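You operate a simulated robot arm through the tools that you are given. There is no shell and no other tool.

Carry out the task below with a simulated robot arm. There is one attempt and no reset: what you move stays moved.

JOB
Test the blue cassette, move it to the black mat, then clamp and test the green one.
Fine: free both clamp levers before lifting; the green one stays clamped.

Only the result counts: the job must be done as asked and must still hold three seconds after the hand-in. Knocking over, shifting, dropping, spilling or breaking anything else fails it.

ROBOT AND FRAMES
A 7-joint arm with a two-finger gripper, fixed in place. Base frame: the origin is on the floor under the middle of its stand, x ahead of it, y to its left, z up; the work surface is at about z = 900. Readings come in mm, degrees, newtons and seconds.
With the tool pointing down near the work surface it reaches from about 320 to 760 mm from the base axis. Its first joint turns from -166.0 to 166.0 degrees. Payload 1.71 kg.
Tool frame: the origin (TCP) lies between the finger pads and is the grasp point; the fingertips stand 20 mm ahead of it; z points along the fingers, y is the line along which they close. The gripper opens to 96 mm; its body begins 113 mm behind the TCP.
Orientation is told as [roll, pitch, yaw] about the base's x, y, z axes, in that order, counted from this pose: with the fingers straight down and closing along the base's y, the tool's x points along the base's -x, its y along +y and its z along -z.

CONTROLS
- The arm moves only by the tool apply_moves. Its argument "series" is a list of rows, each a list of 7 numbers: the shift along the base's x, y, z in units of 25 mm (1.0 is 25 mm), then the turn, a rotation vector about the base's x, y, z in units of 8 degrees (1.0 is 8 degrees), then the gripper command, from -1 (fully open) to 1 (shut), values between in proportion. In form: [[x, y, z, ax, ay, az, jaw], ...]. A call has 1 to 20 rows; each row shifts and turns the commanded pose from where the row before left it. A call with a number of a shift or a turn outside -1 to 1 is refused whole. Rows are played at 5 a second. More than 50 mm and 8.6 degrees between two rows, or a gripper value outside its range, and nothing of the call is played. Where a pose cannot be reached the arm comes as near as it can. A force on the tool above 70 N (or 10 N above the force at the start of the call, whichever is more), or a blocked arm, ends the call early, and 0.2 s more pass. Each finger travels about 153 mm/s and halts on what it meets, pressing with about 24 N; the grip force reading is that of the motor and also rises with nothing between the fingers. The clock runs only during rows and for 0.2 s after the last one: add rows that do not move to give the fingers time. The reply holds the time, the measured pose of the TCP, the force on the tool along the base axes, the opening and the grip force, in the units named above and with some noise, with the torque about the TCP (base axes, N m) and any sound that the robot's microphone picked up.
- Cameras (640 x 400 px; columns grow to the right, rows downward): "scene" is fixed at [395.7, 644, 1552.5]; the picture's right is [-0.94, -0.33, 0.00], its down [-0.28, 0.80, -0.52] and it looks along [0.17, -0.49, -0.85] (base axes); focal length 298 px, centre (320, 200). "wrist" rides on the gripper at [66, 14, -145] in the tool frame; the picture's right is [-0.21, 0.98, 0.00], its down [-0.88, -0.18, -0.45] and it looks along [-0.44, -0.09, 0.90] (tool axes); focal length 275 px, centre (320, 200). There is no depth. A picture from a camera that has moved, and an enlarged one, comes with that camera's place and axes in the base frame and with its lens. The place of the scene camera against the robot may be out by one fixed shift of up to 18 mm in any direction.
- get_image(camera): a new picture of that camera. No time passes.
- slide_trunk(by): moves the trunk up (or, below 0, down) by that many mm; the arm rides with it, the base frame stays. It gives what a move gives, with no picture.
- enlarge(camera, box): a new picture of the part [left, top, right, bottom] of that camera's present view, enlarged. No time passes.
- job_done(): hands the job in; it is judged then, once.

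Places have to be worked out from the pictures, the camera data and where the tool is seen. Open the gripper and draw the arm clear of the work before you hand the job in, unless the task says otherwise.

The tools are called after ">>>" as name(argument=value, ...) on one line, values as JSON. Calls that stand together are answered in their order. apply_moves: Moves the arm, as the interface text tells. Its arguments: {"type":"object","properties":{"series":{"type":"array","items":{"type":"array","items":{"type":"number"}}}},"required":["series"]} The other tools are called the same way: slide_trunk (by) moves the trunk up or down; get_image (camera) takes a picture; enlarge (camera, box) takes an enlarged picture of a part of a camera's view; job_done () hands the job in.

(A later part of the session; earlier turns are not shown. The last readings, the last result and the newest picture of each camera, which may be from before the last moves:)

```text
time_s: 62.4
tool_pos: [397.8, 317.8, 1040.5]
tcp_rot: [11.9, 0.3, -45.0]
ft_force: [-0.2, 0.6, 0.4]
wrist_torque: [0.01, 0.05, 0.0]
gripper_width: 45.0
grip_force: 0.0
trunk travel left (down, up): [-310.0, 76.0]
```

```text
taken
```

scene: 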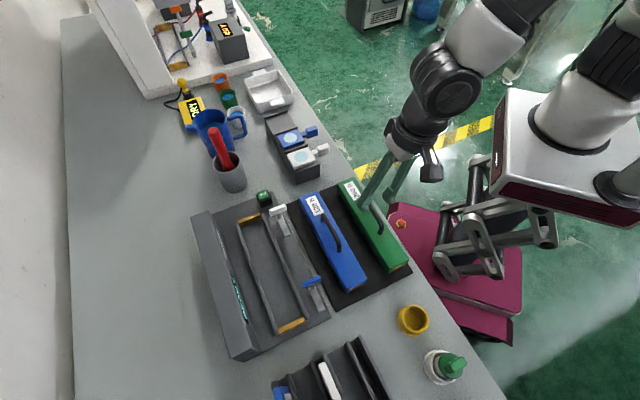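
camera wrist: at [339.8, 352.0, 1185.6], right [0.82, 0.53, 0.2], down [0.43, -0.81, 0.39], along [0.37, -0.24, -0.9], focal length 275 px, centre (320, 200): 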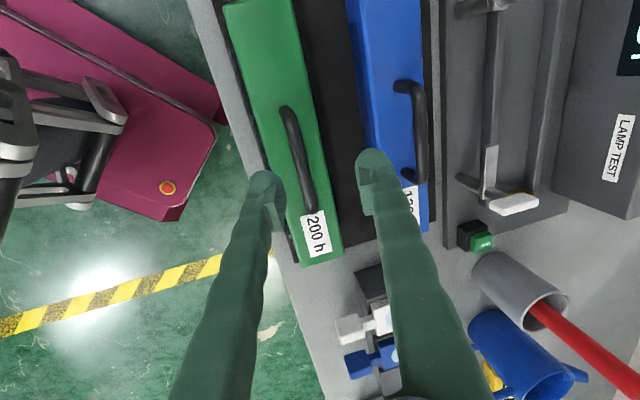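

The green handle is between the fingers. I'll zoom in to align position and angle.

>>> enlarge(camera="wrist", box=[240, 80, 400, 230])

>>> enlarge(camera="wrist", box=[200, 0, 520, 270])

```text
2.67 times, centred on (320, 155) of wrist
camera zoom: at [339.8, 352.0, 1185.6], right [0.82, 0.53, 0.2], down [0.43, -0.81, 0.39], along [0.37, -0.24, -0.9], focal length 734 px, centre (320, 320)
```

zoom: 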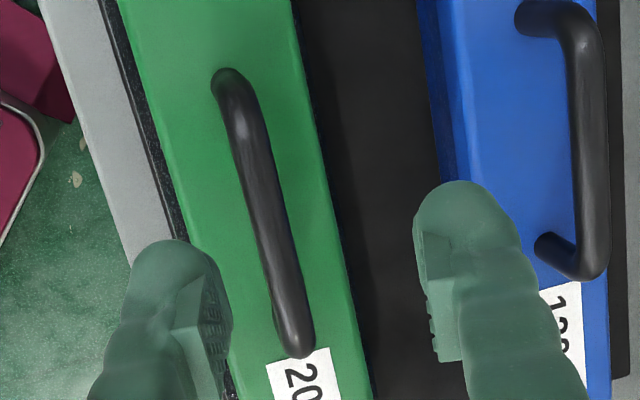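

```text
1.48 times, centred on (360, 135) of wrist
camera zoom: at [339.8, 352.0, 1185.6], right [0.82, 0.53, 0.2], down [0.43, -0.81, 0.39], along [0.37, -0.24, -0.9], focal length 408 px, centre (261, 296)
```

zoom: 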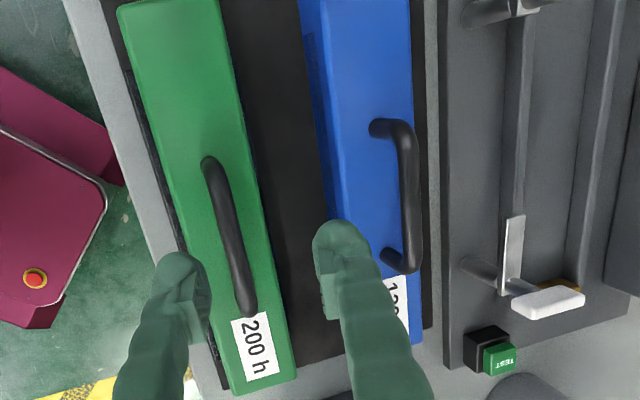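

The green bar's midpoint is ≈(395.7,314), and its angle matches. I'll descend to z≈981, the same grip height that blue had when resting on the mat.

>>> apply_moves(series=[[-0.08, -0.15, -0.5, 0, 0, 0, 0.06], [0, 0, -0.6, 0, 0, 0, 0.06], [0, 0, -0.6, 0, 0, 0, 0.06], [0, 0, -0.4, 0, 0, 0, 0.06], [0, 0, -0.26, 0, 0, 0, 0.06], [0, 0, 0, 0, 0, 0, 0.06]])

>>> enlarge(camera="wrist", box=[240, 80, 440, 240])

```text
time_s: 63.8
tool_pos: [395.2, 312.6, 980.2]
tcp_rot: [12.0, 0.2, -45.0]
ft_force: [0.4, -0.2, -0.7]
wrist_torque: [-0.02, -0.02, 0.0]
gripper_width: 45.1
grip_force: 0.1
trunk travel left (down, up): [-310.0, 76.0]
```

```text
2.50 times, centred on (340, 160) of wrist
camera zoom: at [337.9, 347.7, 1125.5], right [0.82, 0.53, 0.2], down [0.43, -0.81, 0.39], along [0.37, -0.24, -0.9], focal length 688 px, centre (270, 300)
```

zoom: 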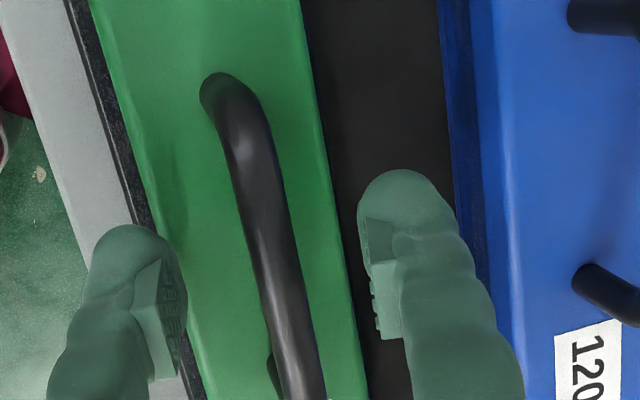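

The view is almost identical to the blue grasp, so the same handle position holds. I'll close on the green handle.

>>> apply_moves(series=[[0.05, 0.03, 0, 0, 0, 0, 0.06], [0, 0, 0, 0, 0, 0, 1], [0, 0, 0, 0, 0, 0, 1], [0, 0, 0, 0, 0, 0, 1], [0, 0, 0, 0, 0, 0, 1]])

>>> enlarge(camera="wrist", box=[240, 80, 440, 240])

```text
time_s: 65.0
tool_pos: [396.8, 313.3, 981.0]
tcp_rot: [12.0, 0.1, -45.0]
ft_force: [1.6, 1.6, 3.8]
wrist_torque: [0.01, -0.02, 0.04]
gripper_width: 5.9
grip_force: 24.2
trunk travel left (down, up): [-310.0, 76.0]
```

```text
2.50 times, centred on (340, 160) of wrist
camera zoom: at [339.1, 348.0, 1126.0], right [0.82, 0.53, 0.2], down [0.43, -0.81, 0.39], along [0.37, -0.24, -0.9], focal length 688 px, centre (270, 300)
```

zoom: 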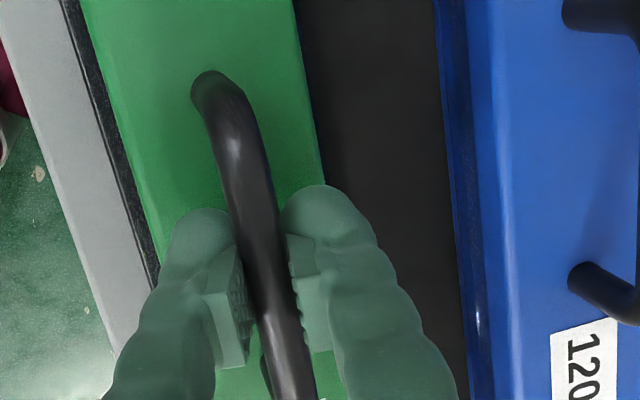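

The green grasp matches the blue one to within ~1.5 mm. I'll lift with the arm to travel height and check the load.

>>> apply_moves(series=[[0, 0, 0.2, 0, 0, 0, 1], [0, 0, 0.5, 0, 0, 0, 1], [0, 0, 0.9, 0, 0, 0, 1], [0, 0, 0.9, 0, 0, 0, 1], [0, 0, 0.9, 0, 0, 0, 1], [0, 0, 0.9, 0, 0, 0, 1], [0, 0, 0.6, 0, 0, 0, 1], [0, 0, 0.3, 0, 0, 0, 1], [0, 0, 0, 0, 0, 0, 1]])

>>> get_image(camera="scene")

>>> enlarge(camera="wrist", box=[240, 80, 440, 240])

```text
time_s: 67.0
tool_pos: [395.4, 311.8, 1110.0]
tcp_rot: [11.9, 0.1, -45.0]
ft_force: [-0.2, -0.1, -4.1]
wrist_torque: [-0.03, 0.01, 0.02]
gripper_width: 6.1
grip_force: 24.0
trunk travel left (down, up): [-310.0, 76.0]
```

```text
taken
```

scene: 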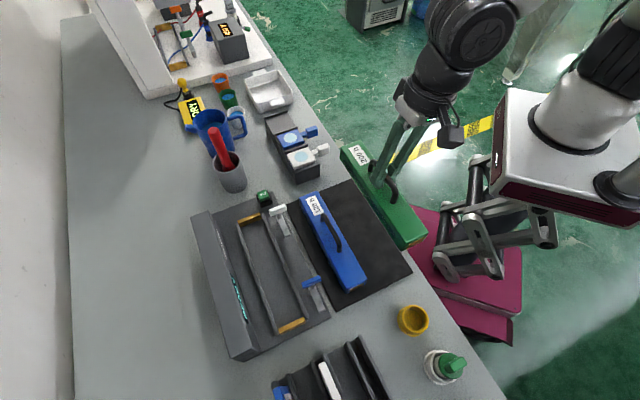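

```text
2.50 times, centred on (340, 160) of wrist
camera zoom: at [339.3, 347.3, 1255.4], right [0.82, 0.53, 0.2], down [0.43, -0.81, 0.39], along [0.37, -0.24, -0.9], focal length 688 px, centre (270, 300)
```

zoom: 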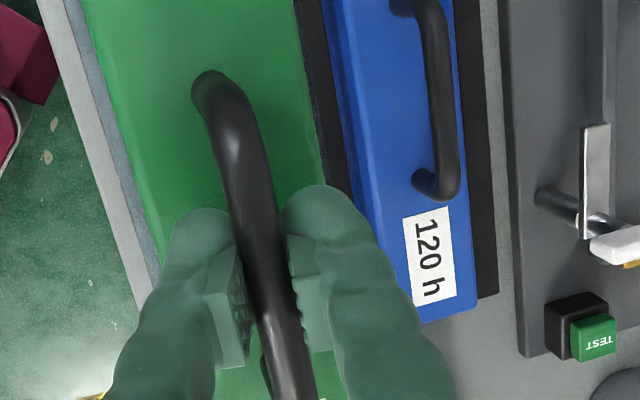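

Green is held level at travel height. I'll carry it across, above blue and the levers, to the fixture position.

>>> apply_moves(series=[[0.3, 0.3, 0, 0, 0, 0, 1], [0.55, 0.56, 0, 0, 0, 0, 1], [0.65, 0.66, 0, 0, 0, 0, 1], [0.65, 0.66, 0, 0, 0, 0, 1], [0.65, 0.66, 0, 0, 0, 0, 1], [0.65, 0.66, 0, 0, 0, 0, 1], [0.65, 0.66, 0, 0, 0, 0, 1], [0.65, 0.66, 0, 0, 0, 0, 1], [0.65, 0.66, 0, 0, 0, 0, 1], [0.65, 0.66, 0, 0, 0, 0, 1], [0.6, 0.6, 0, 0, 0, 0, 1], [0.35, 0.35, 0, 0, 0, 0, 1], [0, 0, 0, 0, 0, 0, 1], [0, 0, 0, 0, 0, 0, 1]])

>>> enlarge(camera="scene", box=[200, 170, 420, 330])

>>> get_image(camera="wrist")

```text
time_s: 70.0
tool_pos: [573.0, 492.9, 1111.2]
tcp_rot: [11.9, 0.2, -45.0]
ft_force: [0.0, 1.6, -3.8]
wrist_torque: [0.0, 0.04, -0.01]
gripper_width: 5.9
grip_force: 24.4
trunk travel left (down, up): [-310.0, 76.0]
```

```text
2.50 times, centred on (310, 250) of scene
camera zoom: at [395.7, 644.0, 1552.5], right [-0.94, -0.33, 0.0], down [-0.28, 0.8, -0.52], along [0.17, -0.49, -0.85], focal length 745 px, centre (345, 75)
```

zoom: 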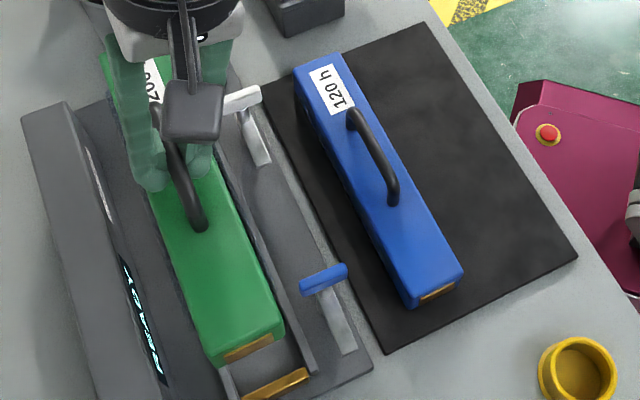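

```text
taken
camera wrist: at [515.6, 527.6, 1256.4], right [0.82, 0.53, 0.2], down [0.43, -0.81, 0.39], along [0.37, -0.24, -0.9], focal length 275 px, centre (320, 200)
```

wrist: 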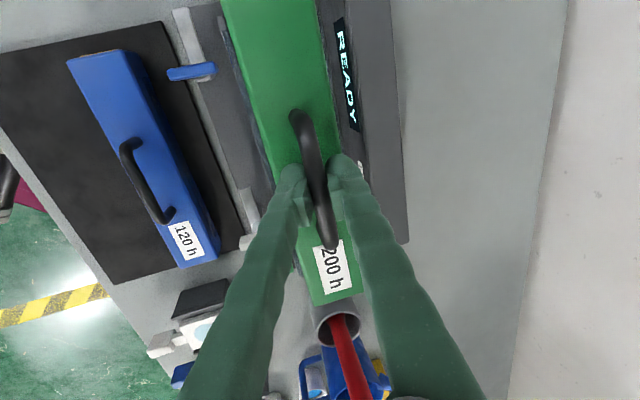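

Green is above the fixture but the tool is ~3 mm further out than in the blue grasp. I'll correct by (-1.3,-4.4) mm, then lower with the trunk to just above the rails.

>>> apply_moves(series=[[-0.05, -0.17, 0, 0, 0, 0, 1], [0, 0, 0, 0, 0, 0, 1], [0, 0, 0, 0, 0, 0, 1]])

>>> slide_trunk(by=-85)

>>> get_image(camera="wrist")

>>> enlarge(camera="scene", box=[210, 190, 330, 340])

```text
time_s: 70.8
tool_pos: [571.6, 487.5, 1111.6]
tcp_rot: [11.9, 0.3, -45.0]
ft_force: [0.2, 0.2, -3.8]
wrist_torque: [0.01, 0.0, 0.0]
gripper_width: 5.9
grip_force: 23.1
trunk travel left (down, up): [-310.0, 76.0]
```

```text
time_s: 72.0
tool_pos: [572.2, 488.6, 1027.8]
tcp_rot: [11.9, 0.2, -45.0]
ft_force: [-0.2, 0.6, -4.5]
wrist_torque: [0.01, -0.04, 0.0]
gripper_width: 6.1
grip_force: 24.4
trunk travel left (down, up): [-225.0, 161.0]
```

```text
taken
camera wrist: at [514.2, 523.1, 1172.5], right [0.82, 0.53, 0.2], down [0.43, -0.81, 0.39], along [0.37, -0.24, -0.9], focal length 275 px, centre (320, 200)
```

wrist: 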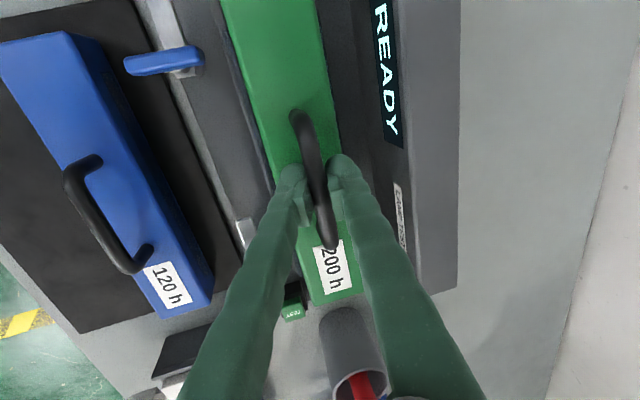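

```text
2.67 times, centred on (270, 265) of scene
camera zoom: at [395.7, 644.0, 1552.5], right [-0.94, -0.33, 0.0], down [-0.28, 0.8, -0.52], along [0.17, -0.49, -0.85], focal length 794 px, centre (453, 27)
```

zoom: 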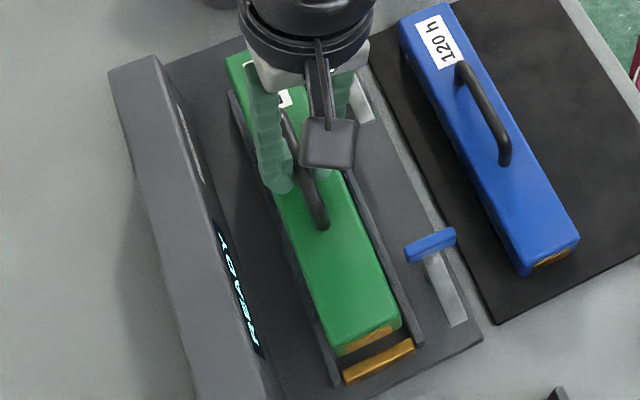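

It's tracking straight down and aligned between the rails. I'll lower another 20 mm and inspect the ends and sides.

>>> slide_trunk(by=-18)

>>> enlarge(camera="scene", box=[250, 270, 330, 340])

>>> enlarge(camera="wrist", box=[200, 0, 400, 160])

>>> enlarge(camera="wrist", box=[270, 220, 390, 330])

```text
time_s: 72.7
tool_pos: [570.4, 488.5, 1010.8]
tcp_rot: [11.9, 0.3, -45.0]
ft_force: [0.8, -0.1, -3.8]
wrist_torque: [-0.02, 0.02, 0.01]
gripper_width: 6.0
grip_force: 23.9
trunk travel left (down, up): [-207.0, 179.0]
```

```text
5.71 times, centred on (290, 305) of scene
camera zoom: at [395.7, 644.0, 1552.5], right [-0.94, -0.33, 0.0], down [-0.28, 0.8, -0.52], along [0.17, -0.49, -0.85], focal length 1702 px, centre (491, -400)
```

zoom: 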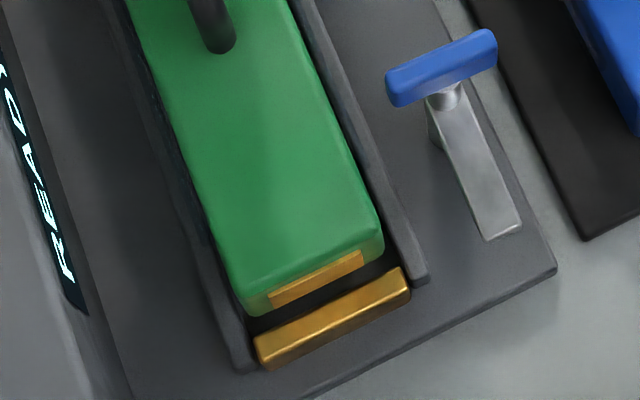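

```text
2.50 times, centred on (300, 80) of wrist
camera zoom: at [514.1, 523.0, 1154.8], right [0.82, 0.53, 0.2], down [0.43, -0.81, 0.39], along [0.37, -0.24, -0.9], focal length 688 px, centre (370, 500)
```

zoom: 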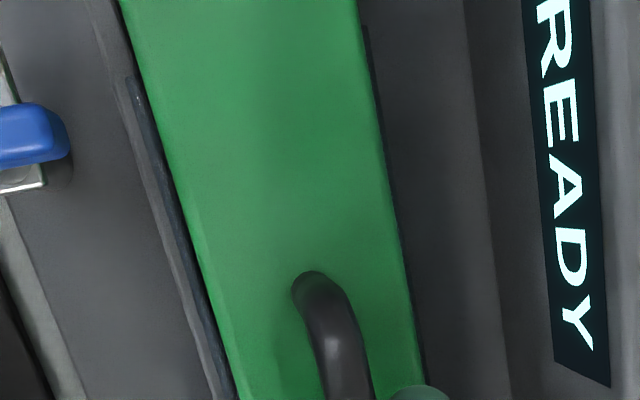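

```text
3.64 times, centred on (330, 275) of wrist
camera zoom: at [514.1, 523.0, 1154.8], right [0.82, 0.53, 0.2], down [0.43, -0.81, 0.39], along [0.37, -0.24, -0.9], focal length 1001 px, centre (284, -73)
```

zoom: 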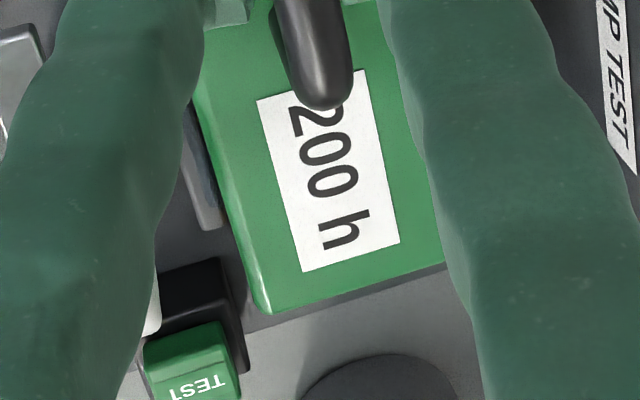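

I'll compare with exactly the same zoom window used when blue was seated, to check the lengthwise alignment.

>>> enlarge(camera="scene", box=[225, 265, 305, 340])

>>> enlarge(camera="scene", box=[230, 210, 330, 340])

```text
5.33 times, centred on (265, 302) of scene
camera zoom: at [395.7, 644.0, 1552.5], right [-0.94, -0.33, 0.0], down [-0.28, 0.8, -0.52], along [0.17, -0.49, -0.85], focal length 1588 px, centre (613, -347)
```

zoom: 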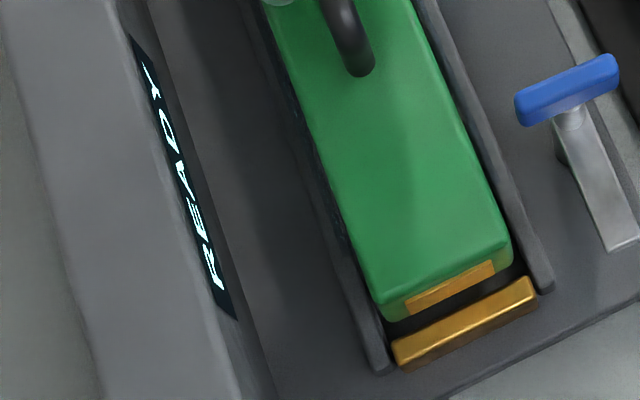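

```text
3.08 times, centred on (280, 275) of scene
camera zoom: at [395.7, 644.0, 1552.5], right [-0.94, -0.33, 0.0], down [-0.28, 0.8, -0.52], along [0.17, -0.49, -0.85], focal length 916 px, centre (443, -31)
```

zoom: 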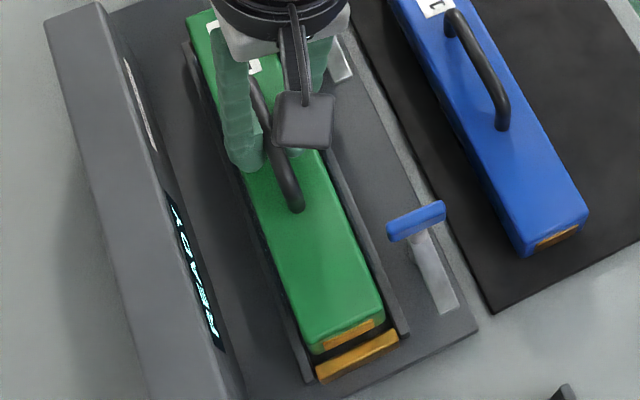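

Lengthwise offset is within about ±1.5 mm of where blue sat. I'll lower the last 21 mm in small arm steps and watch the force.

>>> apply_moves(series=[[0, 0, -0.1, 0, 0, 0, 1], [0, 0, -0.1, 0, 0, 0, 1], [0, 0, -0.1, 0, 0, 0, 1], [0, 0, 0, 0, 0, 0, 1]])

```text
time_s: 73.7
tool_pos: [571.5, 488.9, 1002.3]
tcp_rot: [11.9, 0.1, -45.0]
ft_force: [-0.2, 0.2, -3.1]
wrist_torque: [0.01, 0.01, 0.0]
gripper_width: 5.9
grip_force: 24.0
trunk travel left (down, up): [-207.0, 179.0]
```

No contact yet; I'll continue down.

>>> apply_moves(series=[[0, 0, -0.1, 0, 0, 0, 1], [0, 0, -0.1, 0, 0, 0, 1], [0, 0, 0, 0, 0, 0, 1]])

>>> enlarge(camera="scene", box=[225, 265, 305, 340])

```text
time_s: 74.5
tool_pos: [572.6, 489.7, 995.2]
tcp_rot: [11.9, 0.2, -45.1]
ft_force: [0.4, -0.8, -3.7]
wrist_torque: [0.04, -0.04, 0.01]
gripper_width: 6.0
grip_force: 23.7
trunk travel left (down, up): [-207.0, 179.0]
```

```text
5.33 times, centred on (265, 302) of scene
camera zoom: at [395.7, 644.0, 1552.5], right [-0.94, -0.33, 0.0], down [-0.28, 0.8, -0.52], along [0.17, -0.49, -0.85], focal length 1588 px, centre (613, -347)
```

zoom: 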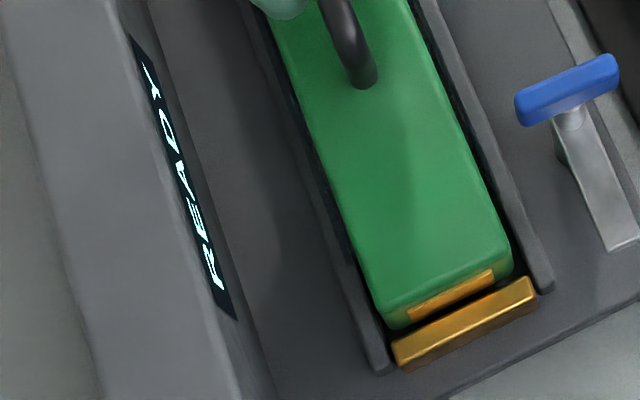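

It's entering freely between the rails, with no side load. Continuing down.

>>> apply_moves(series=[[0, 0, -0.1, 0, 0, 0, 1], [0, 0, -0.1, 0, 0, 0, 1], [0, 0, 0, 0, 0, 0, 1]])

>>> enlarge(camera="wrist", box=[240, 80, 440, 240])

```text
time_s: 75.3
tool_pos: [570.9, 489.3, 991.3]
tcp_rot: [11.9, 0.3, -45.1]
ft_force: [0.1, -0.3, -3.7]
wrist_torque: [0.01, 0.01, -0.01]
gripper_width: 6.0
grip_force: 23.8
trunk travel left (down, up): [-207.0, 179.0]
```

```text
2.50 times, centred on (340, 160) of wrist
camera zoom: at [514.3, 523.5, 1136.9], right [0.82, 0.53, 0.2], down [0.43, -0.81, 0.39], along [0.37, -0.24, -0.9], focal length 688 px, centre (270, 300)
```

zoom: 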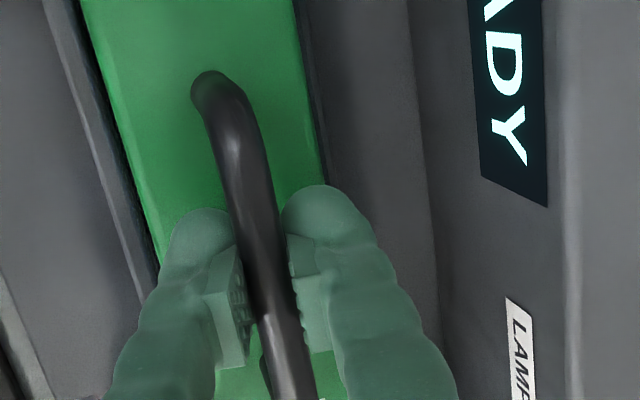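

About 3 mm to go by comparison with the blue grasp. I'll proceed in 1–2 mm steps.

>>> apply_moves(series=[[0, 0, -0.08, 0, 0, 0, 1], [0, 0, -0.06, 0, 0, 0, 1], [0, 0, 0, 0, 0, 0, 1]])

```text
time_s: 76.1
tool_pos: [570.5, 488.6, 988.4]
tcp_rot: [11.9, 0.2, -44.9]
ft_force: [0.0, 0.7, -3.7]
wrist_torque: [-0.01, 0.0, 0.01]
gripper_width: 5.9
grip_force: 24.3
trunk travel left (down, up): [-207.0, 179.0]
```

>>> apply_moves(series=[[0, 0, -0.08, 0, 0, 0, 1], [0, 0, -0.04, 0, 0, 0, 1], [0, 0, 0, 0, 0, 0, 1]])

>>> enlarge(camera="scene", box=[225, 265, 305, 340])

```text
time_s: 76.9
tool_pos: [570.5, 487.8, 984.7]
tcp_rot: [11.9, 0.2, -45.1]
ft_force: [0.1, -0.3, -4.2]
wrist_torque: [0.01, -0.03, -0.02]
gripper_width: 5.6
grip_force: 23.9
trunk travel left (down, up): [-207.0, 179.0]
```

```text
5.33 times, centred on (265, 302) of scene
camera zoom: at [395.7, 644.0, 1552.5], right [-0.94, -0.33, 0.0], down [-0.28, 0.8, -0.52], along [0.17, -0.49, -0.85], focal length 1588 px, centre (613, -347)
```

zoom: 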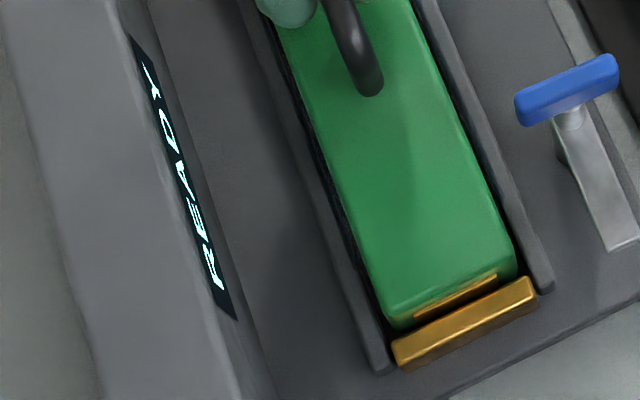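

The view is now practically identical to seated blue, but the weight is still on the gripper. I'll go 1–2 mm more until contact shows.

>>> apply_moves(series=[[0, 0, -0.06, 0, 0, 0, 1], [0, 0, 0, 0, 0, 0, 1]])

```text
time_s: 77.5
tool_pos: [570.9, 488.2, 983.6]
tcp_rot: [11.9, 0.2, -45.0]
ft_force: [0.5, 1.0, 0.8]
wrist_torque: [-0.09, -0.09, -0.03]
gripper_width: 5.8
grip_force: 23.5
trunk travel left (down, up): [-207.0, 179.0]
```

The weight has just come off, so it's touching down. One more millimetre to make sure that it is seated.

>>> apply_moves(series=[[0, 0, -0.05, 0, 0, 0, 1], [0, 0, 0, 0, 0, 0, 1]])

>>> enlarge(camera="scene", box=[230, 210, 330, 340])

>>> enlarge(camera="wrist", box=[200, 0, 400, 160])

```text
time_s: 78.1
tool_pos: [570.6, 488.8, 984.7]
tcp_rot: [12.1, 0.1, -45.0]
ft_force: [3.9, 2.8, 9.3]
wrist_torque: [0.01, -0.04, -0.01]
gripper_width: 6.0
grip_force: 23.6
trunk travel left (down, up): [-207.0, 179.0]
```

```text
3.08 times, centred on (280, 275) of scene
camera zoom: at [395.7, 644.0, 1552.5], right [-0.94, -0.33, 0.0], down [-0.28, 0.8, -0.52], along [0.17, -0.49, -0.85], focal length 916 px, centre (443, -31)
```

zoom: 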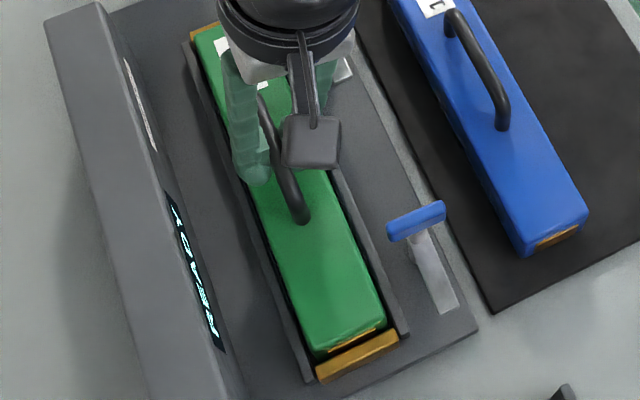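

```text
2.50 times, centred on (300, 80) of wrist
camera zoom: at [513.7, 523.1, 1129.7], right [0.82, 0.53, 0.21], down [0.43, -0.81, 0.39], along [0.38, -0.24, -0.9], focal length 688 px, centre (370, 500)
```

zoom: 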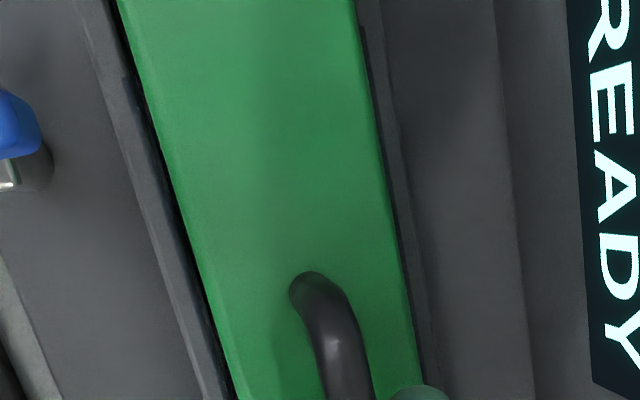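

Green is seated: the gripper is pressing at +9 N and its position matches where blue sat. I'll release by opening to ~45 mm.

>>> apply_moves(series=[[0, 0, 0.03, 0, 0, 0, 1], [0, 0, 0, 0, 0, 0, 0.6], [0, 0, 0, 0, 0, 0, 0.2], [0, 0, 0, 0, 0, 0, 0.06], [0, 0, 0, 0, 0, 0, 0.06]])

>>> enlarge(camera="wrist", box=[240, 80, 440, 240])

```text
time_s: 79.3
tool_pos: [571.5, 488.5, 982.6]
tcp_rot: [11.9, 0.2, -45.0]
ft_force: [0.5, 0.7, 0.2]
wrist_torque: [0.01, 0.03, 0.0]
gripper_width: 45.1
grip_force: 0.1
trunk travel left (down, up): [-207.0, 179.0]
```

```text
2.50 times, centred on (340, 160) of wrist
camera zoom: at [514.1, 523.0, 1128.6], right [0.82, 0.53, 0.2], down [0.43, -0.81, 0.39], along [0.37, -0.24, -0.9], focal length 688 px, centre (270, 300)
```

zoom: 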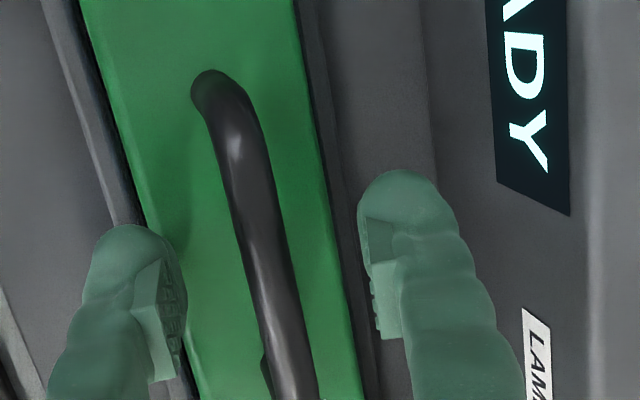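

Green is released and sits between the rails. I'll rise straight up and then pull back inward.

>>> apply_moves(series=[[0, 0, 0.4, 0, 0, 0, 0.06], [0, 0, 0.6, 0, 0, 0, 0.06], [0, 0, 0.8, 0, 0, 0, 0.06], [-0.4, -0.4, 0.8, 0, 0, 0, 0.06], [-0.6, -0.6, 0.8, 0, 0, 0, 0.06], [-0.6, -0.6, 0.4, -0.53, 0.53, 0, 0.06], [-0.3, -0.3, 0, -0.53, 0.53, 0, 0.06], [0, 0, 0, 0, 0, 0, 0.06]])

>>> enlarge(camera="scene", box=[200, 170, 420, 350])

>>> get_image(camera="wrist")

```text
time_s: 81.1
tool_pos: [524.9, 442.3, 1080.6]
tcp_rot: [-0.1, 0.1, -45.0]
ft_force: [-0.3, 0.0, -0.5]
wrist_torque: [0.0, -0.03, 0.03]
gripper_width: 45.1
grip_force: 0.0
trunk travel left (down, up): [-207.0, 179.0]
```

```text
2.22 times, centred on (310, 260) of scene
camera zoom: at [395.7, 644.0, 1552.5], right [-0.94, -0.33, 0.0], down [-0.28, 0.8, -0.52], along [0.17, -0.49, -0.85], focal length 662 px, centre (342, 67)
```

zoom: 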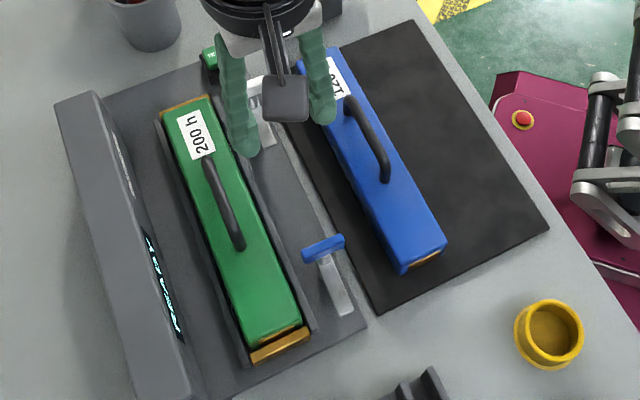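

```text
taken
camera wrist: at [487.8, 497.4, 1225.1], right [0.84, 0.55, 0.0], down [0.49, -0.75, 0.44], along [0.24, -0.37, -0.9], focal length 275 px, centre (320, 200)
```

wrist: 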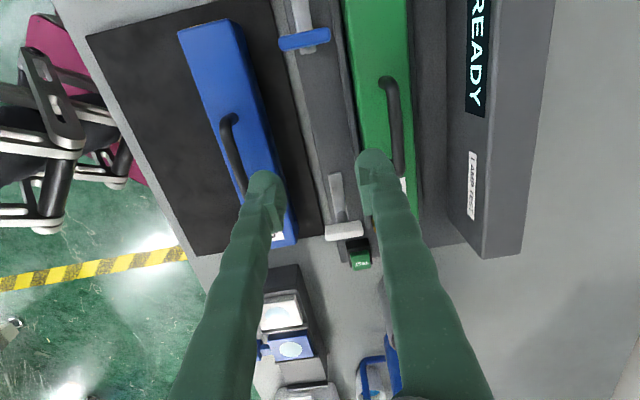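

Green is seated, blue is on the mat, and both levers are still open. Now I'll clamp green, starting with the blue lever: I'll go over its pivot with the tool turned to +45°.

>>> apply_moves(series=[[-0.19, 0.2, 0, 0, 0, 0.94, 0.06], [-0.19, 0.2, 0, 0, 0, 0.94, 0.06], [-0.19, 0.2, 0, 0, 0, 0.94, 0.06], [-0.19, 0.2, 0, 0, 0, 0.94, 0.06], [-0.19, 0.2, 0, 0, 0, 0.94, 0.06], [-0.19, 0.2, 0, 0, 0, 0.94, 0.06], [-0.19, 0.2, 0, 0, 0, 0.94, 0.06], [-0.19, 0.2, 0, 0, 0, 0.94, 0.06], [-0.19, 0.2, 0, 0, 0, 0.94, 0.06], [-0.19, 0.2, 0, 0, 0, 0.94, 0.06], [-0.19, 0.2, 0, 0, 0, 0.94, 0.06], [-0.14, 0.25, -0.4, 0, 0, 0.94, 0.06], [0, 0, -0.6, 0, 0, 0, 0.06], [0, 0, 0, 0, 0, 0, 0.06]])

>>> get_image(camera="wrist")

```text
time_s: 84.1
tool_pos: [467.6, 500.8, 1054.4]
tcp_rot: [0.1, 0.1, 45.3]
ft_force: [0.4, -0.8, 0.0]
wrist_torque: [0.02, -0.03, 0.01]
gripper_width: 45.4
grip_force: 0.1
trunk travel left (down, up): [-207.0, 179.0]
```

```text
taken
camera wrist: at [413.0, 464.7, 1199.9], right [-0.55, 0.83, 0.0], down [0.75, 0.49, 0.44], along [0.37, 0.24, -0.9], focal length 275 px, centre (320, 200)
```

wrist: 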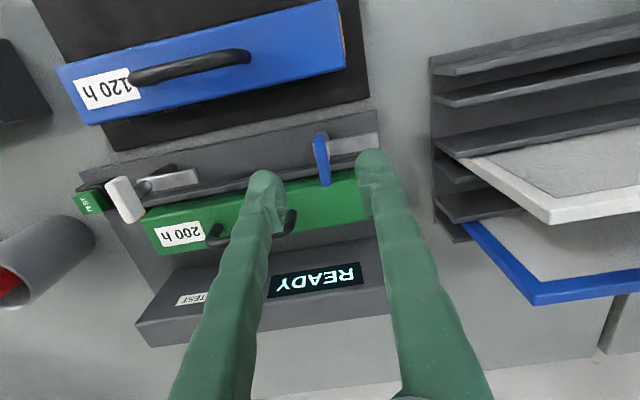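

I'll zoom to align the bar between the fingers.

>>> enlarge(camera="wrist", box=[240, 100, 400, 220])

```text
3.33 times, centred on (320, 160) of wrist
camera zoom: at [413.0, 464.7, 1199.9], right [-0.55, 0.83, 0.0], down [0.75, 0.49, 0.44], along [0.37, 0.24, -0.9], focal length 918 px, centre (320, 333)
```

zoom: 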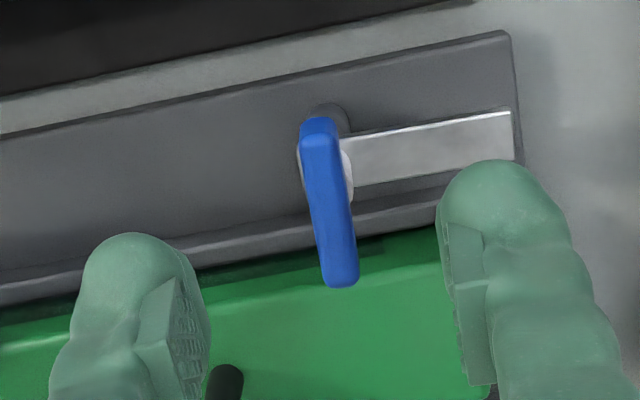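

The bar centre is ≈(470,505). I'll shift 3 mm and descend to z≈993 with fingers open.

>>> apply_moves(series=[[0.02, 0.12, -0.6, 0, 0, 0, 0.06], [0, 0, -0.7, 0, 0, 0, 0.06], [0, 0, -0.6, 0, 0, 0, 0.06], [0, 0, -0.54, 0, 0, 0, 0.06], [0, 0, 0, 0, 0, 0, 0.06]])

>>> enlarge(camera="wrist", box=[240, 120, 420, 270])

```text
time_s: 85.3
tool_pos: [468.9, 504.1, 993.4]
tcp_rot: [0.0, 0.1, 45.1]
ft_force: [0.4, 0.1, 0.1]
wrist_torque: [0.03, 0.05, 0.07]
gripper_width: 45.3
grip_force: 0.1
trunk travel left (down, up): [-207.0, 179.0]
```

```text
2.67 times, centred on (330, 195) of wrist
camera zoom: at [412.8, 467.8, 1138.9], right [-0.55, 0.84, 0.0], down [0.75, 0.49, 0.44], along [0.37, 0.24, -0.9], focal length 734 px, centre (293, 213)
```

zoom: 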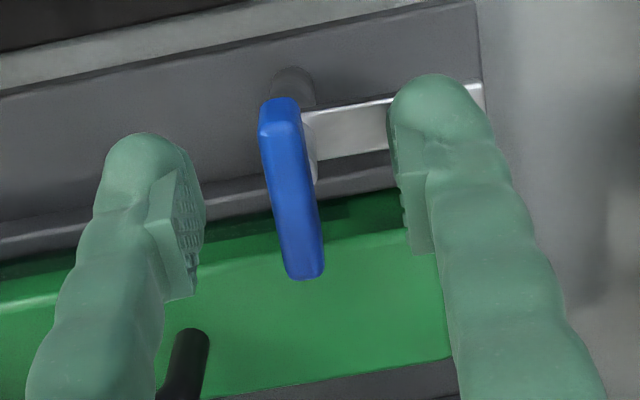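

It's aligned. I'll close on the bar and begin turning it clockwise, back over the cassette.

>>> apply_moves(series=[[0, 0, 0, 0, 0, 0, 1], [0, 0, 0, 0, 0, 0, 1], [0, 0, 0, 0, 0, 0, 1], [0, 0, 0, 0, 0, -0.6, 1], [0, 0, 0, 0, 0, -0.6, 1], [0, 0, 0, 0, 0, 0, 1]])

>>> enlarge(camera="wrist", box=[200, 80, 440, 270])

```text
time_s: 86.7
tool_pos: [467.8, 503.9, 993.6]
tcp_rot: [0.0, 0.2, 35.6]
ft_force: [0.4, -2.4, -2.3]
wrist_torque: [0.0, -0.01, 0.02]
gripper_width: 10.8
grip_force: 35.1
trunk travel left (down, up): [-207.0, 179.0]
```

```text
2.11 times, centred on (320, 175) of wrist
camera zoom: at [407.9, 477.6, 1138.8], right [-0.4, 0.92, 0.0], down [0.82, 0.36, 0.44], along [0.4, 0.18, -0.9], focal length 580 px, centre (320, 253)
```

zoom: 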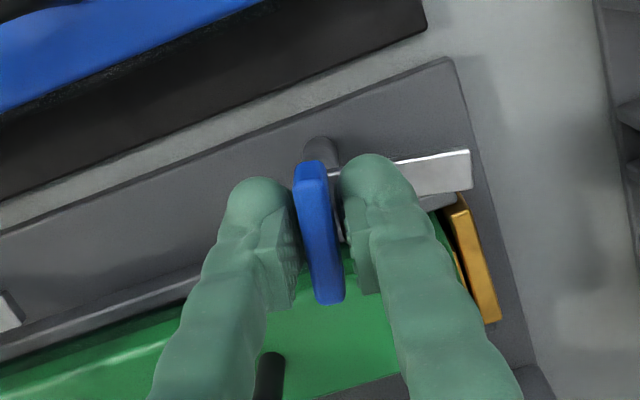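

The lever turns freely again. I'll continue clockwise in two stages.

>>> apply_moves(series=[[0.02, 0, 0, 0, 0, -0.9, 1], [0, 0, 0, 0, 0, -0.9, 1], [0, 0, 0, 0, 0, -0.9, 1], [0, 0, 0, 0, 0, -0.9, 1], [0, 0, 0, 0, 0, -0.9, 1], [0, 0, 0, 0, 0, 0, 1]])

>>> apply_moves(series=[[0, 0, 0, 0, 0, -0.9, 1], [0, 0, 0, 0, 0, -0.9, 1], [0, 0, 0, 0, 0, -0.9, 1], [0, 0, 0, 0, 0, -0.9, 1], [0, 0, 0, 0, 0, -0.6, 1], [0, 0, 0, 0, 0, 0, 1]])

>>> enlarge(camera="wrist", box=[200, 80, 440, 270])

```text
time_s: 88.1
tool_pos: [468.7, 504.0, 993.4]
tcp_rot: [0.1, 0.1, -0.4]
ft_force: [-5.5, -6.0, 5.8]
wrist_torque: [-0.06, 0.27, 0.03]
gripper_width: 11.1
grip_force: 35.1
trunk travel left (down, up): [-207.0, 179.0]
```

```text
time_s: 89.5
tool_pos: [466.8, 503.8, 992.7]
tcp_rot: [0.1, 0.1, -33.9]
ft_force: [2.5, -0.3, 7.0]
wrist_torque: [-0.03, -0.12, 0.0]
gripper_width: 10.6
grip_force: 34.5
trunk travel left (down, up): [-207.0, 179.0]
```

```text
2.11 times, centred on (320, 175) of wrist
camera zoom: at [422.4, 552.5, 1138.7], right [0.72, 0.7, 0.0], down [0.62, -0.64, 0.44], along [0.31, -0.32, -0.9], focal length 580 px, centre (320, 253)
```

zoom: 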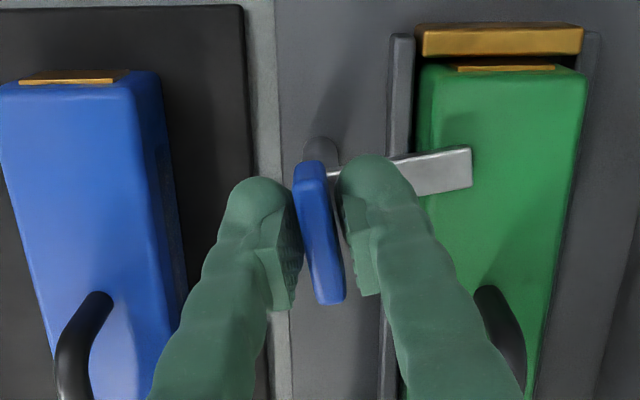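

The arm is over the green cassette now. I'll finish the last 11° to the original clamped angle.

>>> apply_moves(series=[[0.02, 0, 0, 0, 0, -0.7, 1], [0, 0, 0, 0, 0, -0.7, 1], [0, 0, 0, 0, 0, 0, 1]])

>>> enlarge(camera="wrist", box=[240, 120, 420, 270])

>>> enlarge(camera="scene", box=[230, 230, 330, 340])

```text
time_s: 90.3
tool_pos: [467.7, 504.2, 993.8]
tcp_rot: [0.0, 0.2, -45.2]
ft_force: [2.8, 0.4, 9.2]
wrist_torque: [-0.08, -0.07, 0.0]
gripper_width: 10.6
grip_force: 35.4
trunk travel left (down, up): [-207.0, 179.0]
```

```text
2.67 times, centred on (330, 195) of wrist
camera zoom: at [432.7, 560.8, 1138.7], right [0.84, 0.54, 0.0], down [0.49, -0.75, 0.44], along [0.24, -0.37, -0.9], focal length 734 px, centre (293, 213)
```

zoom: 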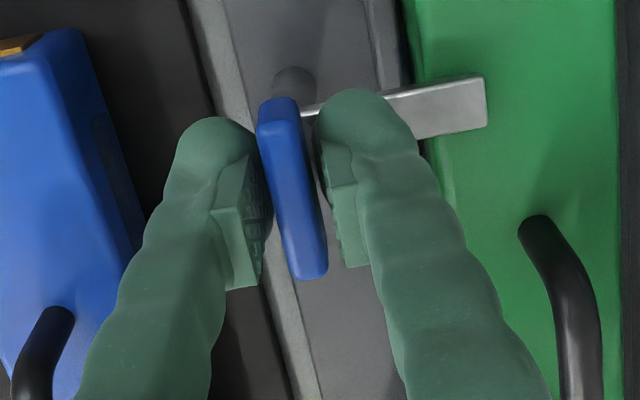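

```text
3.64 times, centred on (280, 285) of scene
camera zoom: at [395.7, 644.0, 1552.5], right [-0.94, -0.33, 0.0], down [-0.28, 0.8, -0.52], along [0.17, -0.49, -0.85], focal length 1083 px, centre (466, -109)
```

zoom: 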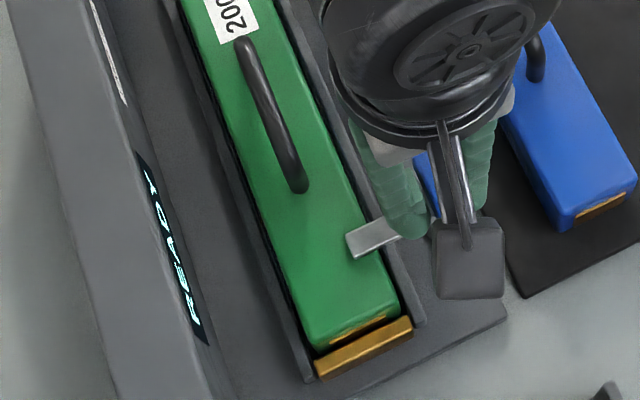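

The blue lever is clamped over green. I'll open, rise, and move to the white lever, turning to +45° on the way.

>>> apply_moves(series=[[0, 0, 0, 0, 0, 0, 0.06], [0, 0, 0, 0, 0, 0, 0.06], [0, 0, 0.7, 0, 0, 0, 0.06], [0, 0, 1, 0, 0, 0, 0.06], [0, 0, 1, 0, 0, 0, 0.06], [0, 0, 0, 0, 0, 0, 0.06]])

>>> get_image(camera="wrist")

>>> apply_moves(series=[[0.4, -0.4, 0, 0, 0, 0.94, 0.06], [0.4, -0.4, 0, 0, 0, 0.94, 0.06], [0.4, -0.4, 0, 0, 0, 0.94, 0.06], [0.4, -0.4, 0, 0, 0, 0.94, 0.06], [0.4, -0.4, 0, 0, 0, 0.94, 0.06], [0.4, -0.4, 0, 0, 0, 0.94, 0.06], [0.4, -0.4, 0, 0, 0, 0.94, 0.06], [0.4, -0.4, 0, 0, 0, 0.94, 0.06], [0.4, -0.4, 0, 0, 0, 0.94, 0.06], [0.4, -0.4, 0, 0, 0, 0.94, 0.06], [0.4, -0.4, 0, 0, 0, 0.94, 0.06], [0.4, -0.4, 0, 0, 0, 0.94, 0.06], [0, 0, 0, 0, 0, 0, 0.06]])

>>> get_image(camera="wrist")

```text
time_s: 91.7
tool_pos: [470.9, 502.8, 1060.2]
tcp_rot: [0.0, 0.2, -45.0]
ft_force: [0.5, -0.5, -0.2]
wrist_torque: [0.01, 0.0, 0.01]
gripper_width: 44.9
grip_force: 0.0
trunk travel left (down, up): [-207.0, 179.0]
```

```text
taken
camera wrist: at [434.4, 559.2, 1205.4], right [0.84, 0.54, 0.0], down [0.49, -0.75, 0.44], along [0.24, -0.37, -0.9], focal length 275 px, centre (320, 200)
```

wrist: 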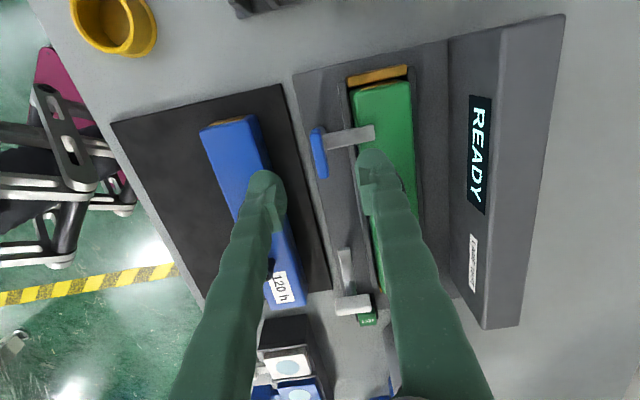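

```text
time_s: 94.5
tool_pos: [587.8, 386.0, 1060.4]
tcp_rot: [0.2, 0.1, 45.2]
ft_force: [-0.4, 0.9, -0.3]
wrist_torque: [0.04, 0.04, -0.01]
gripper_width: 45.2
grip_force: 0.0
trunk travel left (down, up): [-207.0, 179.0]
```

```text
taken
camera wrist: at [533.2, 349.1, 1205.6], right [-0.55, 0.84, 0.0], down [0.75, 0.49, 0.44], along [0.37, 0.24, -0.9], focal length 275 px, centre (320, 200)
```

wrist: 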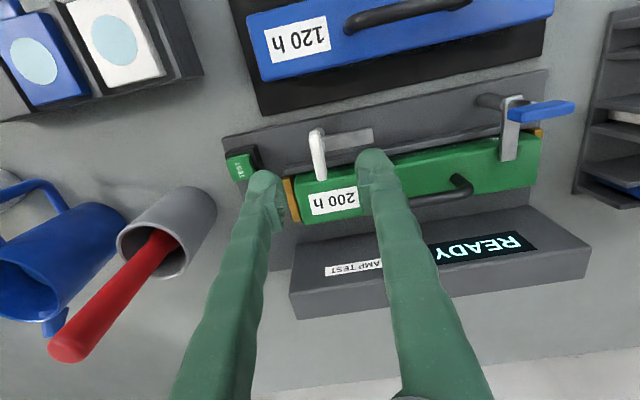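

The blue lever lies across green as it did originally. I'll zoom on the white bar to align.

>>> enlarge(camera="wrist", box=[240, 100, 400, 220])

```text
3.33 times, centred on (320, 160) of wrist
camera zoom: at [533.2, 349.1, 1205.6], right [-0.55, 0.84, 0.0], down [0.75, 0.49, 0.44], along [0.37, 0.24, -0.9], focal length 918 px, centre (320, 333)
```

zoom: 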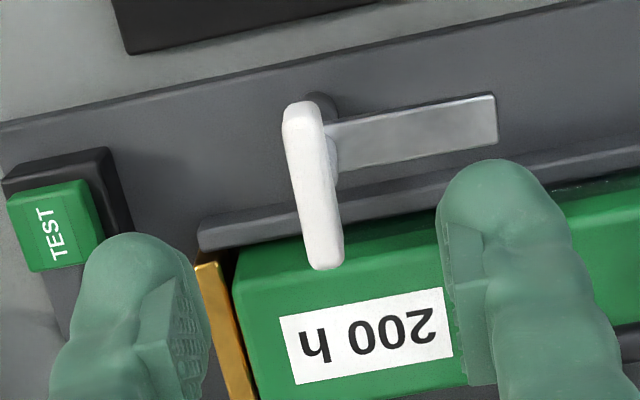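

The bar centre is ≈(590,385). I'll shift ~1 mm and descend to z≈993.

>>> apply_moves(series=[[0.01, -0.05, -0.7, 0, 0, 0, 0.06], [0, 0, -0.7, 0, 0, 0, 0.06], [0, 0, -0.7, 0, 0, 0, 0.06], [0, 0, -0.6, 0, 0, 0, 0.06], [0, 0, 0, 0, 0, 0, 0.06]])

>>> enlarge(camera="wrist", box=[240, 120, 420, 270])

```text
time_s: 95.7
tool_pos: [589.0, 385.1, 993.1]
tcp_rot: [0.0, 0.2, 45.1]
ft_force: [0.1, -1.2, 0.1]
wrist_torque: [0.0, 0.03, -0.01]
gripper_width: 45.1
grip_force: 0.1
trunk travel left (down, up): [-207.0, 179.0]
```

```text
2.67 times, centred on (330, 195) of wrist
camera zoom: at [533.7, 348.2, 1138.6], right [-0.55, 0.84, 0.0], down [0.75, 0.49, 0.44], along [0.37, 0.24, -0.9], focal length 734 px, centre (293, 213)
```

zoom: 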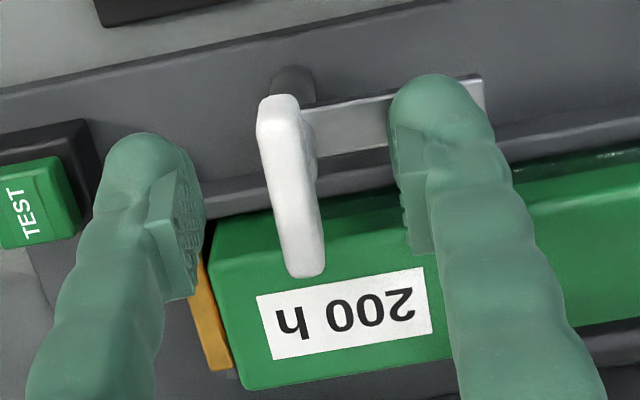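

It's aligned. I'll close on the white bar and turn the first 10° clockwise.

>>> apply_moves(series=[[0, 0, 0, 0, 0, 0, 1], [0, 0, 0, 0, 0, 0, 1], [0, 0, 0, 0, 0, 0, 1], [0, 0, 0, 0, 0, -0.6, 1], [0, 0, 0, 0, 0, -0.6, 1], [0, 0, 0, 0, 0, 0, 1]])

>>> apply_moves(series=[[0, 0, 0, 0, 0, -0.9, 1], [0, 0, 0, 0, 0, -0.9, 1], [0, 0, 0, 0, 0, -0.9, 1], [0, 0, 0, 0, 0, -0.9, 1], [0, 0, 0, 0, 0, -0.9, 1], [0, 0, 0, 0, 0, 0, 1]])

>>> enlarge(camera="wrist", box=[200, 80, 440, 270])

```text
time_s: 97.1
tool_pos: [588.6, 383.9, 993.5]
tcp_rot: [0.1, 0.1, 35.4]
ft_force: [2.6, 5.6, 0.3]
wrist_torque: [0.1, -0.07, -0.03]
gripper_width: 10.4
grip_force: 34.7
trunk travel left (down, up): [-207.0, 179.0]
```

```text
time_s: 98.5
tool_pos: [588.6, 383.7, 993.1]
tcp_rot: [0.0, 0.2, -0.6]
ft_force: [3.0, 1.8, 5.4]
wrist_torque: [0.02, 0.24, 0.01]
gripper_width: 10.7
grip_force: 34.9
trunk travel left (down, up): [-207.0, 179.0]
```

```text
2.11 times, centred on (320, 175) of wrist
camera zoom: at [524.7, 398.9, 1138.5], right [0.22, 0.98, 0.0], down [0.88, -0.19, 0.44], along [0.43, -0.1, -0.9], focal length 580 px, centre (320, 253)
```

zoom: 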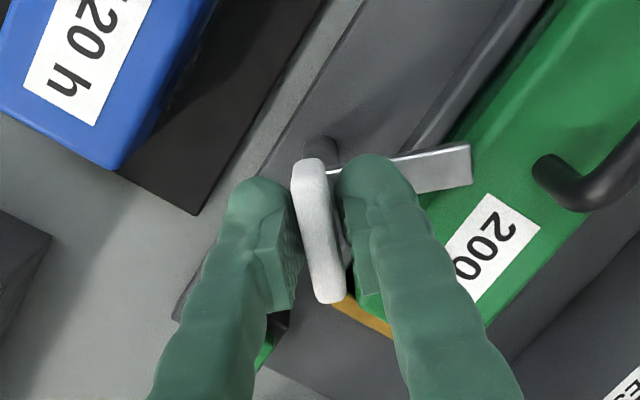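

It follows smoothly. I'll complete the remaining ~44°.

>>> apply_moves(series=[[0, 0, 0, 0, 0, -0.9, 1], [0, 0, 0, 0, 0, -0.9, 1], [0, 0, 0, 0, 0, -0.9, 1], [0, 0, 0, 0, 0, -0.9, 1], [0, 0, 0, 0, 0, -0.9, 1], [0, 0, 0, 0, 0, -0.9, 1], [0, 0, 0, 0, 0, -0.13, 1], [0, 0, 0, 0, 0, 0, 1]])

>>> enlarge(camera="wrist", box=[240, 120, 420, 270])

```text
time_s: 100.3
tool_pos: [590.5, 382.5, 992.8]
tcp_rot: [0.0, 0.3, -44.8]
ft_force: [1.0, -2.0, 5.3]
wrist_torque: [0.05, 0.03, -0.02]
gripper_width: 10.6
grip_force: 34.7
trunk travel left (down, up): [-207.0, 179.0]
```

```text
2.67 times, centred on (330, 195) of wrist
camera zoom: at [553.1, 439.8, 1138.4], right [0.84, 0.55, 0.0], down [0.49, -0.75, 0.44], along [0.24, -0.37, -0.9], focal length 734 px, centre (293, 213)
```

zoom: 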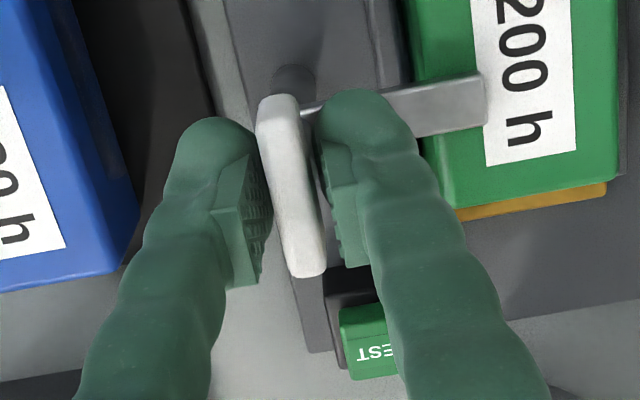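

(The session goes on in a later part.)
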